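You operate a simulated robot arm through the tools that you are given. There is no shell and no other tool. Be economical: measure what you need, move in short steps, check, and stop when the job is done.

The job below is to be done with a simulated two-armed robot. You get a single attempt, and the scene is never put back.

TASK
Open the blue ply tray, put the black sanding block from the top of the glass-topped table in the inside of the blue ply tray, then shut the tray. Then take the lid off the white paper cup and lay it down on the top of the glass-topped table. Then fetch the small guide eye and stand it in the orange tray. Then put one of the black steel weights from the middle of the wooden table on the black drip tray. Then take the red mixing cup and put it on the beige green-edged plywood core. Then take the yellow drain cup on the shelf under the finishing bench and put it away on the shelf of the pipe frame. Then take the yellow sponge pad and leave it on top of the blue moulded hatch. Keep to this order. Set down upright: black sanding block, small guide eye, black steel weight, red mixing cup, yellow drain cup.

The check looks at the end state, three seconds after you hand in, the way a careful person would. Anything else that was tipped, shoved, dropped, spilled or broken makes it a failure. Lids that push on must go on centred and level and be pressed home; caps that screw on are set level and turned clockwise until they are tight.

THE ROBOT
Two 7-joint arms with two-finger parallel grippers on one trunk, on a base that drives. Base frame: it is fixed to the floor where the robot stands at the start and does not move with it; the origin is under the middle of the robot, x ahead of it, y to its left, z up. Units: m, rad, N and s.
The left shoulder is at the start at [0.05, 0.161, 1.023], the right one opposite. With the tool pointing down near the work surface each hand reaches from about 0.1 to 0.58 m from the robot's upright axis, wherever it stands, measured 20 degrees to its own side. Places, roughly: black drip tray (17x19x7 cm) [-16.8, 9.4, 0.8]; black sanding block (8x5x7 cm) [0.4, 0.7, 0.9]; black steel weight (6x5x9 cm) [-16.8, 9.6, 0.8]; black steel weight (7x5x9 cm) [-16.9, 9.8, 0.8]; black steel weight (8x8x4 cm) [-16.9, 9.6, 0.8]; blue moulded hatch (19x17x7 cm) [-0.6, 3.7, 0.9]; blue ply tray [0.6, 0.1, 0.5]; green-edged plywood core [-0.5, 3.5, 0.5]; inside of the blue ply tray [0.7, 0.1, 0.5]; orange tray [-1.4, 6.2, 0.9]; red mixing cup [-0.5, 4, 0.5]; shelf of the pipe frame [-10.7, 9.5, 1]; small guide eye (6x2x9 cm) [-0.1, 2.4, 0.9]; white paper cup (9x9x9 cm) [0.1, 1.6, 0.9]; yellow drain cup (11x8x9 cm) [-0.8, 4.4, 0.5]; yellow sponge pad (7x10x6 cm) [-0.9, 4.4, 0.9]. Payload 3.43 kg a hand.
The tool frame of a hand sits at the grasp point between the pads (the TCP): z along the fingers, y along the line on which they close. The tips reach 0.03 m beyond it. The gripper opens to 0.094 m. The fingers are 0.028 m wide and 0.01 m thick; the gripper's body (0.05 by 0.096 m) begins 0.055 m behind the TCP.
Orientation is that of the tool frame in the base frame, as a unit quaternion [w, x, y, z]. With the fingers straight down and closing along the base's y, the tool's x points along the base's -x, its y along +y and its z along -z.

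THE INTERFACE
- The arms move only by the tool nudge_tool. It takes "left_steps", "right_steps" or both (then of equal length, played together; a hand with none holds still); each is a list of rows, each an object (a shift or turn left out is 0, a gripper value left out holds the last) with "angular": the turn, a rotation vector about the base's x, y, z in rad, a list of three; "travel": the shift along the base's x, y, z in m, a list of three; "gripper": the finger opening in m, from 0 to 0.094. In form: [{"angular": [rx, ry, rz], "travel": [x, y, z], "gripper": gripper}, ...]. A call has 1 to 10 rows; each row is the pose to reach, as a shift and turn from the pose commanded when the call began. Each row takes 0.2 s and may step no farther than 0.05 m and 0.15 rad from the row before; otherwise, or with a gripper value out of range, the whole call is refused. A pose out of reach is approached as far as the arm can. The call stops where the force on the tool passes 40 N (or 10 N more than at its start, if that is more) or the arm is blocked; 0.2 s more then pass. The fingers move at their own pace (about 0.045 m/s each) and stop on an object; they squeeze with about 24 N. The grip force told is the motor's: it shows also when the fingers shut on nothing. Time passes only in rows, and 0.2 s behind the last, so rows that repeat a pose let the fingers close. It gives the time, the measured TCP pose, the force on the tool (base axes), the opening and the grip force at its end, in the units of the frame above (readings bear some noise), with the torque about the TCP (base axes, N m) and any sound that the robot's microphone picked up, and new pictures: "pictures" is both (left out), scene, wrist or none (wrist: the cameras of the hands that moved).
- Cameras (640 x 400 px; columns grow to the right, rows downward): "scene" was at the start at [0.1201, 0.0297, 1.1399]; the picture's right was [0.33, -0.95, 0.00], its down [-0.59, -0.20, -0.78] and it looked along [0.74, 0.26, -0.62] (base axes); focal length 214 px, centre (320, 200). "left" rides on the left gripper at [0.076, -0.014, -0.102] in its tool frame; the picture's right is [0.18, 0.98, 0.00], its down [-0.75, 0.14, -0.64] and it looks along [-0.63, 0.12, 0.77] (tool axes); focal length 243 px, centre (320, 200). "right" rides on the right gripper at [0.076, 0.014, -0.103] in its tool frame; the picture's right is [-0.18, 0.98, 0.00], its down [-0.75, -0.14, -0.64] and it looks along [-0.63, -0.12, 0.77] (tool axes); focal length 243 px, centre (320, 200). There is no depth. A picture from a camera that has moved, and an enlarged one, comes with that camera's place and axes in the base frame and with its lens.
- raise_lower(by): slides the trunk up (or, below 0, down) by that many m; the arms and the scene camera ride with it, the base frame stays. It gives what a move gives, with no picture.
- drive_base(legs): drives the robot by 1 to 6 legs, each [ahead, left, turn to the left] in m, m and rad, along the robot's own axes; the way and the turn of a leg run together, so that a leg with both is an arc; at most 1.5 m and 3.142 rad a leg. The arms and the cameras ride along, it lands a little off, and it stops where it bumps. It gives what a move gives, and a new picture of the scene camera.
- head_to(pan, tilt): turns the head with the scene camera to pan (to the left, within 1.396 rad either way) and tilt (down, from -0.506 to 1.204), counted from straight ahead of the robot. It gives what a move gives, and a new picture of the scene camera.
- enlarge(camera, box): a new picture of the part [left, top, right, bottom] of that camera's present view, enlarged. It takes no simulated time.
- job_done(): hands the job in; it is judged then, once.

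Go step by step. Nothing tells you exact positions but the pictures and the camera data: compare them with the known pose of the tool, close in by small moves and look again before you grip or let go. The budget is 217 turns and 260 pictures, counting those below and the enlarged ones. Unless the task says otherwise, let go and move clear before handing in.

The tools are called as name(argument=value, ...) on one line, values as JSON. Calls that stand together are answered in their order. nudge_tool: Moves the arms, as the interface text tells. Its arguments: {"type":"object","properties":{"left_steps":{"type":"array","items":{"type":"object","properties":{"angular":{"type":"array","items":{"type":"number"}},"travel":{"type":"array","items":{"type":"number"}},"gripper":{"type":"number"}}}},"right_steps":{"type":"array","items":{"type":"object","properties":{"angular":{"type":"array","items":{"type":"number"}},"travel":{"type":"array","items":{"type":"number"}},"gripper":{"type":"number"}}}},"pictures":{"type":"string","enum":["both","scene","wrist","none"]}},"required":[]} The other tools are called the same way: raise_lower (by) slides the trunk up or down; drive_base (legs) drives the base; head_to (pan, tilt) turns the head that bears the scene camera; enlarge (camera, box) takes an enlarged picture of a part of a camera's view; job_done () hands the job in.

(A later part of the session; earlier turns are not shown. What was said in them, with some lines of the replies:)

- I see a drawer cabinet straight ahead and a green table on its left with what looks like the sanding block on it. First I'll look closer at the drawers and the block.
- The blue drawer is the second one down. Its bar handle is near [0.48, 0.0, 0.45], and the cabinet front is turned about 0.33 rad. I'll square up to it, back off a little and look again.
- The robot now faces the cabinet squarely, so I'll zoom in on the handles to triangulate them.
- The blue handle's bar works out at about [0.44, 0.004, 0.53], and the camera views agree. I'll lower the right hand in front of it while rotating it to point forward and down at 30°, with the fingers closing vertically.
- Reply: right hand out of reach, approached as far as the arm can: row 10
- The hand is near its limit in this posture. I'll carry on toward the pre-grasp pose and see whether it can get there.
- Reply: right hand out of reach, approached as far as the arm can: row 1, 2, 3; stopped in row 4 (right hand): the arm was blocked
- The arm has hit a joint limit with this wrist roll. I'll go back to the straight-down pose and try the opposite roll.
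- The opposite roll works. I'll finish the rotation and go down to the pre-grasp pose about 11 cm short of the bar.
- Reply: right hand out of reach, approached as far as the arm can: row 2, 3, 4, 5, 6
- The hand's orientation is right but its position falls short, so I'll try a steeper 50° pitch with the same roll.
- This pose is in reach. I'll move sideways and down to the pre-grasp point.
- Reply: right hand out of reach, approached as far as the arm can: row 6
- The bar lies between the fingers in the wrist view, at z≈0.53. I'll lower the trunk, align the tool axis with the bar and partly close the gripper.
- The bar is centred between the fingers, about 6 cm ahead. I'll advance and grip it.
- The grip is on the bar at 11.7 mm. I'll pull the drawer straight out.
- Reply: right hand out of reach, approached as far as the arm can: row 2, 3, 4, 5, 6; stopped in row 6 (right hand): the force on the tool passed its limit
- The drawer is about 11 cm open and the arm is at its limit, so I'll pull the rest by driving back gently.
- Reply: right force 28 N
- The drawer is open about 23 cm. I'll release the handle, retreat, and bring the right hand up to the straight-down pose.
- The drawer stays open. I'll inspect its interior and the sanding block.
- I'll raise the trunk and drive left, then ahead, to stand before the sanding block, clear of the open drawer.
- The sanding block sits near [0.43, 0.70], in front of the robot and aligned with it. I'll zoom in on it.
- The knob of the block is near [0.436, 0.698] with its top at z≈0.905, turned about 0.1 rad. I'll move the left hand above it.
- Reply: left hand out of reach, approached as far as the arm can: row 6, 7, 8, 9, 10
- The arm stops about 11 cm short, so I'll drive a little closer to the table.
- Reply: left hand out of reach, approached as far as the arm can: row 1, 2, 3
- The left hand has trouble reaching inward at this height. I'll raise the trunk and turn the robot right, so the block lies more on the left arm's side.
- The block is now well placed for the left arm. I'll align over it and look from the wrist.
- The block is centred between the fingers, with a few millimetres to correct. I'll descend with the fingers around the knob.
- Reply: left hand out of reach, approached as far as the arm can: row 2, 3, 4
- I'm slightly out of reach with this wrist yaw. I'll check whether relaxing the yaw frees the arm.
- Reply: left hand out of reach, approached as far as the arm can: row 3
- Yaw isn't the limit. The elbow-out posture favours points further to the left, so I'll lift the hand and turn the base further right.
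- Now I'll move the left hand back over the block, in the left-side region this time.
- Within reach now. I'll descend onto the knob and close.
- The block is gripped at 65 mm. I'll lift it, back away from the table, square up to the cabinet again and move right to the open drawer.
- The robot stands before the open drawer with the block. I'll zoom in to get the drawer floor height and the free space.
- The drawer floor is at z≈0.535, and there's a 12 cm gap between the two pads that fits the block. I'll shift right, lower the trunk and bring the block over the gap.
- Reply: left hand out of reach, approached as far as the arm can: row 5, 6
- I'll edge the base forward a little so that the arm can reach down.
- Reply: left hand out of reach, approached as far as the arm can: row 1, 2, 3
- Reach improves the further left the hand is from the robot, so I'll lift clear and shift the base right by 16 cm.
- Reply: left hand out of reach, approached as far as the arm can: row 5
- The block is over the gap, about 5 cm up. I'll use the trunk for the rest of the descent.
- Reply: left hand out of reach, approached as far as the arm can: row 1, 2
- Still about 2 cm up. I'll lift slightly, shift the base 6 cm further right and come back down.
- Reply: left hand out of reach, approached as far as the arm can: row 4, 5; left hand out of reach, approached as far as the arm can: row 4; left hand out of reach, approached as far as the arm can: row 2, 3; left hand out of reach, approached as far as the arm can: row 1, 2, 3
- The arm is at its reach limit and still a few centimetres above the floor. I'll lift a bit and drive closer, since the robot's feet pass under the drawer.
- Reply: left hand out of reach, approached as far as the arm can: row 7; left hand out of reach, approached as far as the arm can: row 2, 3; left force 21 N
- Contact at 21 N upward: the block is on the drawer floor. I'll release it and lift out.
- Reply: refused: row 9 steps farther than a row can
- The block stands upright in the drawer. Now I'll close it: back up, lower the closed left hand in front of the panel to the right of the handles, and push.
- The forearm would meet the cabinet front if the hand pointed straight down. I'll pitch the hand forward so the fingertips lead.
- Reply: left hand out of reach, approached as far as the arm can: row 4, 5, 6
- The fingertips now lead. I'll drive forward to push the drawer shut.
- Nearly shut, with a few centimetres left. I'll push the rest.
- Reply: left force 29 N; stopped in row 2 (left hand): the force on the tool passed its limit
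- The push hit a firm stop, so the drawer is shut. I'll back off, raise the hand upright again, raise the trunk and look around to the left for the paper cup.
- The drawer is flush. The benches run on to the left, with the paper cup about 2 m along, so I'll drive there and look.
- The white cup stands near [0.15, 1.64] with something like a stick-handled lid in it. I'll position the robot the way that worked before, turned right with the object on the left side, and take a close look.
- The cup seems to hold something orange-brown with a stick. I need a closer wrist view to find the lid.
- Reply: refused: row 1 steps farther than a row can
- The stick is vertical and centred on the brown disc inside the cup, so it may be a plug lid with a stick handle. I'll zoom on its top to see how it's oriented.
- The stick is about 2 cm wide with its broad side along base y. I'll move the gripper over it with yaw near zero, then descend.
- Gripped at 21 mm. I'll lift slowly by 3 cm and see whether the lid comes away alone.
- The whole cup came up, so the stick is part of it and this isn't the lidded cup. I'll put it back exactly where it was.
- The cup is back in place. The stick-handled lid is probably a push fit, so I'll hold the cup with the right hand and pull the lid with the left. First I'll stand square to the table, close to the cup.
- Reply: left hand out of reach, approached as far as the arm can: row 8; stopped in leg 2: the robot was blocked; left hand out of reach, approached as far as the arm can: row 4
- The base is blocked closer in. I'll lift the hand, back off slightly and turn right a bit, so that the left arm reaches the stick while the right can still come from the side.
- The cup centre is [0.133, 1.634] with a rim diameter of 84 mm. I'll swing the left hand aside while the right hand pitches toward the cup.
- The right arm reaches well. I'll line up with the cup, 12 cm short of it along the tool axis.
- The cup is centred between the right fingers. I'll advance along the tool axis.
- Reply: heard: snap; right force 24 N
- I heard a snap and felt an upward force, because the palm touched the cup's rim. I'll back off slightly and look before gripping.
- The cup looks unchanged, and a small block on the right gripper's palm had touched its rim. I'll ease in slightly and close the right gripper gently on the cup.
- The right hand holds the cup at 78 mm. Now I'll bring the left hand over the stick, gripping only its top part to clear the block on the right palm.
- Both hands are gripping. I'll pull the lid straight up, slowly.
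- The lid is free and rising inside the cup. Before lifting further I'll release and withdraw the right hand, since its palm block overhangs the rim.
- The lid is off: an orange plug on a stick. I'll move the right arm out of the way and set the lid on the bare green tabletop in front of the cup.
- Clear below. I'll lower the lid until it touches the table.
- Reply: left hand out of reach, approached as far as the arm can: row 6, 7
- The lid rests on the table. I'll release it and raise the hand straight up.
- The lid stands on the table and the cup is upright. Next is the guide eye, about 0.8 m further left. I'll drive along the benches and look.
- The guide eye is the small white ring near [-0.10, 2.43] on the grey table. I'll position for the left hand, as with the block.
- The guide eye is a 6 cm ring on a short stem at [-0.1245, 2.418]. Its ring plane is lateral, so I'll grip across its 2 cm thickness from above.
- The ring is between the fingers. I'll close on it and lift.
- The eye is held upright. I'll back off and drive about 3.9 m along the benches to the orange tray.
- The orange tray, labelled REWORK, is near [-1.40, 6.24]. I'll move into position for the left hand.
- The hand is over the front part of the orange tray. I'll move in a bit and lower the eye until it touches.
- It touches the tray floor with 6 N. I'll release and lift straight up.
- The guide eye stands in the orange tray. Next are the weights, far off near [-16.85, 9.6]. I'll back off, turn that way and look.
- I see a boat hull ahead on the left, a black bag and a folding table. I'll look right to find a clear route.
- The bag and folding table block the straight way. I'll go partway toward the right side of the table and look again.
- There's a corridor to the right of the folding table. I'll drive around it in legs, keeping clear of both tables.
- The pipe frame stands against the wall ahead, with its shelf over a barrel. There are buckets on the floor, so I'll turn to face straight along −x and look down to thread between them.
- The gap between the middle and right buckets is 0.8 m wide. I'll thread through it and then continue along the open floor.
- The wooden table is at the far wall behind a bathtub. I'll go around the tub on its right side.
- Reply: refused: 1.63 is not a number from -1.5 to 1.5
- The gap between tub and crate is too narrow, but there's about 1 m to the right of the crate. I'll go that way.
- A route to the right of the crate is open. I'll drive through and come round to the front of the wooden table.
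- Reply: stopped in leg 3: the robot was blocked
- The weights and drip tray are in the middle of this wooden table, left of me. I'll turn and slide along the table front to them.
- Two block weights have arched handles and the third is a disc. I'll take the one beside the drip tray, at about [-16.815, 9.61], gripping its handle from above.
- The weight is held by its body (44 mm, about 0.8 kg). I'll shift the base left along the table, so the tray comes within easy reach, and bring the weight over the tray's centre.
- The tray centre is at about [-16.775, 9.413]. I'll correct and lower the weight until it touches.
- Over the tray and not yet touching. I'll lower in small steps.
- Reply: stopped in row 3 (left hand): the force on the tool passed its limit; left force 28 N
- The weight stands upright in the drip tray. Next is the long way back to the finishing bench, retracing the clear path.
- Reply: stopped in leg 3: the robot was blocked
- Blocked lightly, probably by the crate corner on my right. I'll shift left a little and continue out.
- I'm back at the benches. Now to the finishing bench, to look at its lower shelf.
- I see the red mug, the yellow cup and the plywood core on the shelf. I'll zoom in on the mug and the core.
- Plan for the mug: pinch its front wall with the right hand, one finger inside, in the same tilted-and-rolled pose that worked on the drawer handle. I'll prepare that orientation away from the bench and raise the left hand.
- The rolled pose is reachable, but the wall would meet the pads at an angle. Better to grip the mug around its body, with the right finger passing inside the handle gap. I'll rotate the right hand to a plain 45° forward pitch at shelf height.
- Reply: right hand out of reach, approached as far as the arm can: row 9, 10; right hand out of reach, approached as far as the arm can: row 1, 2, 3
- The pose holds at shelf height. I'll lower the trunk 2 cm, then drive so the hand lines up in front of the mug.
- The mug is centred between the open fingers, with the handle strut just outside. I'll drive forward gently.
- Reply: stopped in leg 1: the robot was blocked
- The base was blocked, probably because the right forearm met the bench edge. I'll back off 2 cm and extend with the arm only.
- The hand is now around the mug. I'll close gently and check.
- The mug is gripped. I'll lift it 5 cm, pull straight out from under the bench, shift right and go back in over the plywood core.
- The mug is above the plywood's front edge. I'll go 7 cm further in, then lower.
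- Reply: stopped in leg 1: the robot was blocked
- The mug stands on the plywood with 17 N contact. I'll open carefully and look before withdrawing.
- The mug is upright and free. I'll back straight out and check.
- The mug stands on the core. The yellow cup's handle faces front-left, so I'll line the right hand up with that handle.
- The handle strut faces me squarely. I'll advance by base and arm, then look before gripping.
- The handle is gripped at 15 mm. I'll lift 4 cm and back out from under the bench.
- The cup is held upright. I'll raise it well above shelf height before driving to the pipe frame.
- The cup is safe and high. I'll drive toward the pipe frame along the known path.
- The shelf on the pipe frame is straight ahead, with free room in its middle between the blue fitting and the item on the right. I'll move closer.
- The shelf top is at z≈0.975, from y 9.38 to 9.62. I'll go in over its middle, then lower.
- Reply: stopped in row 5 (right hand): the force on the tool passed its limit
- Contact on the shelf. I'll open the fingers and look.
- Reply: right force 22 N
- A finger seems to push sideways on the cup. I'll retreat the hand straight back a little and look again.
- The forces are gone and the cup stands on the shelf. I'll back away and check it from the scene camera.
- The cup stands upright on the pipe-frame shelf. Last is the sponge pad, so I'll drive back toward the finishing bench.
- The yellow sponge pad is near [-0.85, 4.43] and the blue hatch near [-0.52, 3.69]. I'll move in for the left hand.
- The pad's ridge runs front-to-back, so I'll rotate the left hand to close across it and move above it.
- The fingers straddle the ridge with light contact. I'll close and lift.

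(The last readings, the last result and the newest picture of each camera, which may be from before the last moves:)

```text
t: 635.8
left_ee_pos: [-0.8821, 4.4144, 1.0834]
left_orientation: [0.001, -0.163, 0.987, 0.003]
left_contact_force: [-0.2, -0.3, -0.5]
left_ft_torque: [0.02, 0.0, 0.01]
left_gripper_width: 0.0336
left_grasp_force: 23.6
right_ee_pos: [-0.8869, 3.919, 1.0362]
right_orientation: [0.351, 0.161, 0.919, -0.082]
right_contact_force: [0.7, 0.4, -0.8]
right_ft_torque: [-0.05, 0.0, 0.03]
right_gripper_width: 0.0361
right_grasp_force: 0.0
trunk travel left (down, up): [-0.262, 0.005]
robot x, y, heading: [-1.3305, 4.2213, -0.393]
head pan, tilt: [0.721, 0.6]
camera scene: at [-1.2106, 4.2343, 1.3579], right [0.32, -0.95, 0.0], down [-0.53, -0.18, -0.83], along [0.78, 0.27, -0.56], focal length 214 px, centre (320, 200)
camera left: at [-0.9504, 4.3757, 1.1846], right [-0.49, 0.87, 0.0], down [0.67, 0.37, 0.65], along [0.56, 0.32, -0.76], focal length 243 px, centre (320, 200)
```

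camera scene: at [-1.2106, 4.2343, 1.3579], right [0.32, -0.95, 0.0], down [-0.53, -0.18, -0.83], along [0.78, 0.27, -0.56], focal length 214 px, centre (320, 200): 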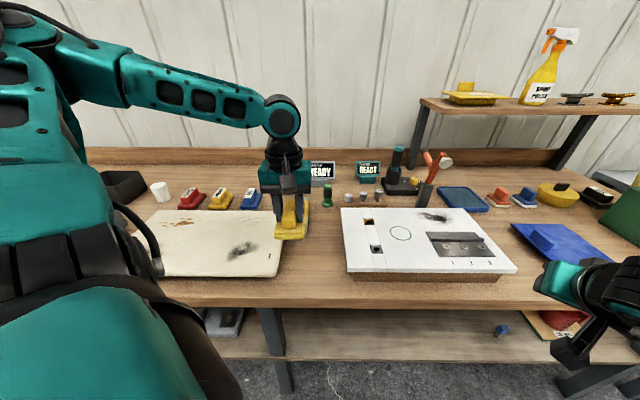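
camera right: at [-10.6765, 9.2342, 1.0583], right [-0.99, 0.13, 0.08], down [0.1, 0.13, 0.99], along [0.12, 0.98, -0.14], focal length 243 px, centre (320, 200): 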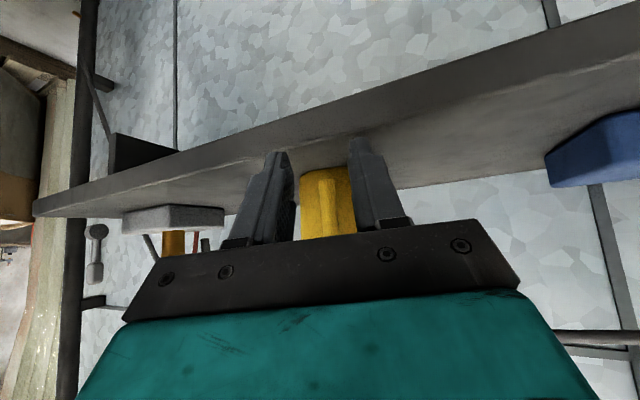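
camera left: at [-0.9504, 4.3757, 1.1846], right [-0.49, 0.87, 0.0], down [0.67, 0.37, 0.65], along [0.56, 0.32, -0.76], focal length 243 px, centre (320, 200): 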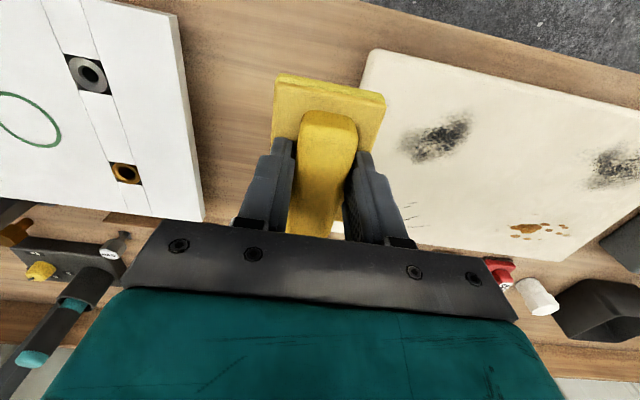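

The sponge is held. I'll raise the right hand for clearance and slide right along the bench to the blue hatch.

nudge_tool(right_steps=[{"travel": [-0.01, 0, 0.04]}, {"travel": [-0.02, 0, 0.08]}, {"travel": [-0.03, 0, 0.12]}, {"travel": [-0.03, 0, 0.15]}], pictures="none")

drive_base(legs=[[0.553, -0.578, 0]])

enlarge(camera="left", box=[0, 0, 640, 400])

```text
t: 636.8
left_ee_pos: [-0.8804, 4.4146, 1.0834]
left_orientation: [0.003, -0.165, 0.986, 0.003]
left_contact_force: [0.1, -0.1, -0.7]
left_ft_torque: [-0.01, 0.01, -0.02]
left_gripper_width: 0.0337
left_grasp_force: 24.4
right_ee_pos: [-0.9182, 3.9202, 1.1857]
right_orientation: [0.351, 0.16, 0.919, -0.083]
right_contact_force: [-0.3, -0.5, 0.3]
right_ft_torque: [0.01, 0.0, -0.01]
right_gripper_width: 0.0362
right_grasp_force: 0.1
trunk travel left (down, up): [-0.262, 0.005]
robot x, y, heading: [-1.3263, 4.2177, -0.392]
head pan, tilt: [0.721, 0.6]
```

```text
t: 641.1
left_ee_pos: [-0.6008, 3.6609, 1.0827]
left_orientation: [0.002, -0.165, 0.986, 0.002]
left_contact_force: [-0.1, 0.3, -0.8]
left_ft_torque: [-0.03, 0.01, -0.01]
left_gripper_width: 0.0338
left_grasp_force: 24.4
right_ee_pos: [-0.6363, 3.167, 1.1849]
right_orientation: [0.35, 0.161, 0.919, -0.083]
right_contact_force: [-0.4, -0.3, 0.2]
right_ft_torque: [-0.03, 0.01, 0.0]
right_gripper_width: 0.0362
right_grasp_force: 0.0
trunk travel left (down, up): [-0.262, 0.005]
robot x, y, heading: [-1.0476, 3.4655, -0.395]
head pan, tilt: [0.721, 0.6]
camera scene: at [-0.9296, 3.4816, 1.3579], right [0.32, -0.95, 0.0], down [-0.54, -0.18, -0.83], along [0.78, 0.27, -0.56], focal length 214 px, centre (320, 200)
```

scene: 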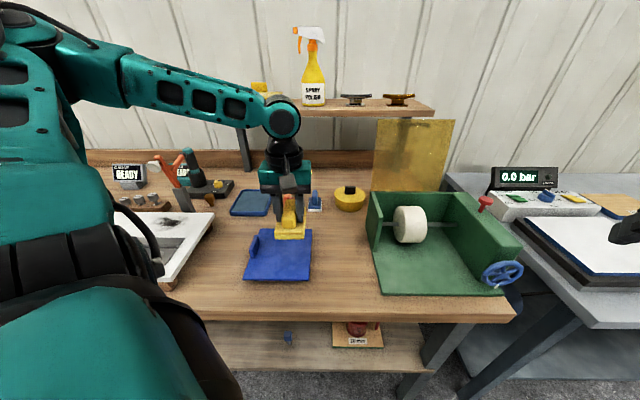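

```text
1.00 times, centred on (320, 200) of left
camera zoom: at [-0.6692, 3.6231, 1.184], right [-0.49, 0.87, 0.0], down [0.67, 0.37, 0.65], along [0.56, 0.32, -0.76], focal length 243 px, centre (320, 200)
```

zoom: 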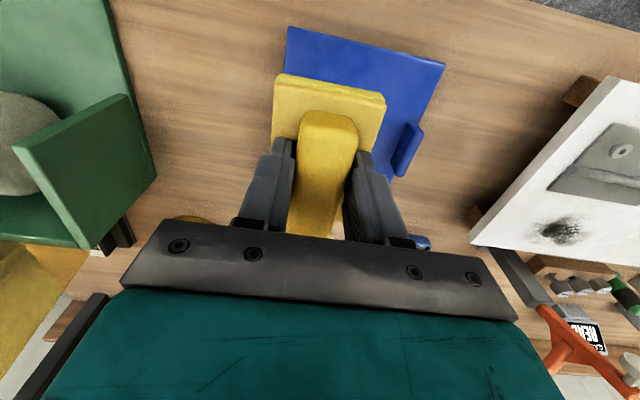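

I'll centre the sponge over the flat part of the hatch, clear of its bump, and lower it.

nudge_tool(left_steps=[{"travel": [0.008, 0.017, 0]}, {"travel": [0.016, 0.033, 0]}, {"travel": [0.016, 0.033, -0.04]}, {"travel": [0.016, 0.033, -0.08]}, {"travel": [0.016, 0.033, -0.1]}, {"travel": [0.016, 0.033, -0.11]}], pictures="wrist")

```text
t: 642.5
left_ee_pos: [-0.5862, 3.6924, 0.9718]
left_orientation: [0.002, -0.164, 0.986, 0.002]
left_contact_force: [-0.2, -0.4, -0.7]
left_ft_torque: [-0.06, 0.0, -0.01]
left_gripper_width: 0.0336
left_grasp_force: 23.8
right_ee_pos: [-0.6359, 3.1682, 1.1862]
right_orientation: [0.35, 0.16, 0.919, -0.083]
right_contact_force: [-0.2, 0.2, -0.5]
right_ft_torque: [-0.02, -0.02, 0.02]
right_gripper_width: 0.0358
right_grasp_force: 0.0
trunk travel left (down, up): [-0.262, 0.005]
robot x, y, heading: [-1.0473, 3.4689, -0.391]
head pan, tilt: [0.721, 0.6]
camera left: at [-0.6534, 3.6556, 1.0736], right [-0.49, 0.87, 0.0], down [0.67, 0.37, 0.65], along [0.56, 0.32, -0.76], focal length 243 px, centre (320, 200)
```

left: 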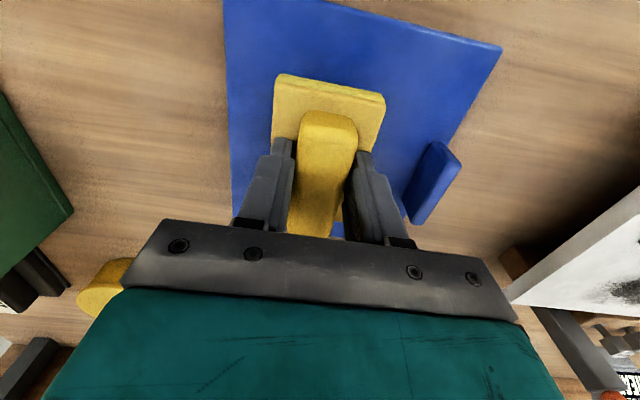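

nudge_tool(left_steps=[{"travel": [-0.008, -0.002, -0.004]}, {"travel": [-0.008, -0.002, -0.008]}, {"travel": [-0.008, -0.002, -0.012]}, {"travel": [-0.008, -0.002, -0.016]}, {"travel": [-0.008, -0.002, -0.02]}, {"travel": [-0.008, -0.002, -0.024]}], pictures="none")

```text
t: 643.7
left_ee_pos: [-0.5922, 3.6912, 0.96]
left_orientation: [0.006, -0.163, 0.987, 0.003]
left_contact_force: [-8.6, 6.4, 23.9]
left_ft_torque: [-0.09, 0.41, 0.02]
left_gripper_width: 0.0334
left_grasp_force: 23.8
right_ee_pos: [-0.6379, 3.1682, 1.1862]
right_orientation: [0.352, 0.16, 0.919, -0.083]
right_contact_force: [-0.5, 0.0, -0.5]
right_ft_torque: [0.01, -0.02, -0.02]
right_gripper_width: 0.036
right_grasp_force: 0.1
trunk travel left (down, up): [-0.262, 0.005]
robot x, y, heading: [-1.0511, 3.4684, -0.392]
head pan, tilt: [0.721, 0.6]
stopped in row 5 (left hand): the force on the tool passed its limit (the readings are from after the stop); the commanded pose is now the measured one
```

Contact on the hatch. I'll release and lift.

nudge_tool(left_steps=[{"travel": [0, 0, 0.003], "gripper": 0.04}, {"travel": [0, 0, 0.003], "gripper": 0.055}, {"travel": [0, 0, 0.003], "gripper": 0.055}, {"travel": [0, 0, 0.03], "gripper": 0.055}, {"travel": [0, 0, 0.07], "gripper": 0.055}, {"travel": [0, 0, 0.11], "gripper": 0.055}, {"travel": [0, 0, 0.15], "gripper": 0.055}, {"travel": [0, 0, 0.19], "gripper": 0.055}], pictures="wrist")

```text
t: 645.5
left_ee_pos: [-0.5898, 3.6905, 1.1478]
left_orientation: [0.005, -0.163, 0.987, 0.004]
left_contact_force: [0.6, 0.6, 0.2]
left_ft_torque: [0.0, -0.03, 0.01]
left_gripper_width: 0.0549
left_grasp_force: 0.1
right_ee_pos: [-0.6374, 3.1674, 1.1849]
right_orientation: [0.351, 0.159, 0.919, -0.083]
right_contact_force: [-0.2, -0.6, 0.1]
right_ft_torque: [-0.01, 0.02, 0.0]
right_gripper_width: 0.036
right_grasp_force: 0.0
trunk travel left (down, up): [-0.262, 0.005]
robot x, y, heading: [-1.0493, 3.4647, -0.398]
head pan, tilt: [0.721, 0.6]
camera left: at [-0.6601, 3.6539, 1.2495], right [-0.49, 0.87, 0.0], down [0.66, 0.37, 0.65], along [0.57, 0.32, -0.76], focal length 243 px, centre (320, 200)
```

left: 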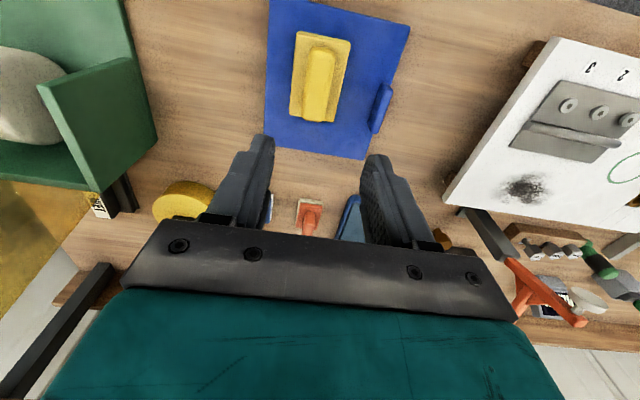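

The sponge pad lies well on the hatch. I'll back away to clear the bench and take a last look.

drive_base(legs=[[-0.27, -0.24, 0]])

```text
t: 647.8
left_ee_pos: [-0.934, 3.5735, 1.1481]
left_orientation: [0.006, -0.164, 0.986, 0.003]
left_contact_force: [-0.3, -0.3, -0.1]
left_ft_torque: [0.01, -0.01, 0.0]
left_gripper_width: 0.0549
left_grasp_force: 0.1
right_ee_pos: [-0.9814, 3.0498, 1.1854]
right_orientation: [0.351, 0.16, 0.919, -0.083]
right_contact_force: [0.3, -0.4, -0.7]
right_ft_torque: [-0.02, 0.0, 0.03]
right_gripper_width: 0.0359
right_grasp_force: 0.1
trunk travel left (down, up): [-0.262, 0.005]
robot x, y, heading: [-1.3912, 3.3496, -0.396]
head pan, tilt: [0.721, 0.6]
camera scene: at [-1.2739, 3.3643, 1.358], right [0.32, -0.95, 0.0], down [-0.53, -0.18, -0.83], along [0.78, 0.27, -0.56], focal length 214 px, centre (320, 200)
```

scene: 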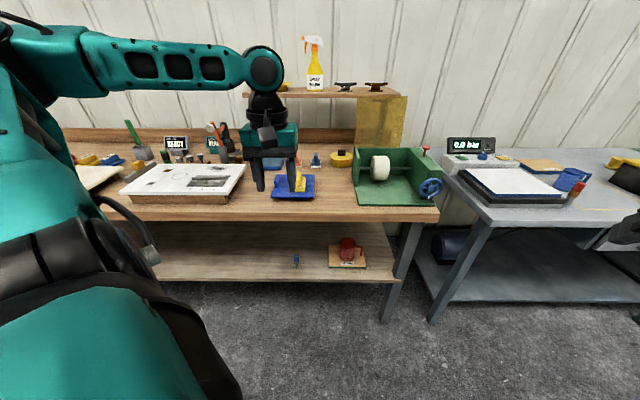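

Everything I placed is where it should be: the sponge pad is on the hatch and the mug is upright on the core. I'm handing in.

job_done()

```text
The job is handed in.
```

I did all seven steps in the order you gave and handed the job in; I don't have the judge's result. I last saw each piece upright and in place after letting go, except the sanding block: I saw it standing in the blue tray, then pushed the tray shut and couldn't check inside.

The white paper cup was lifted about 3 cm and put back before I found its lid was a push fit. It ended up about a centimetre from where it started. A snap sounded while I was gripping it, but nothing looked damaged.
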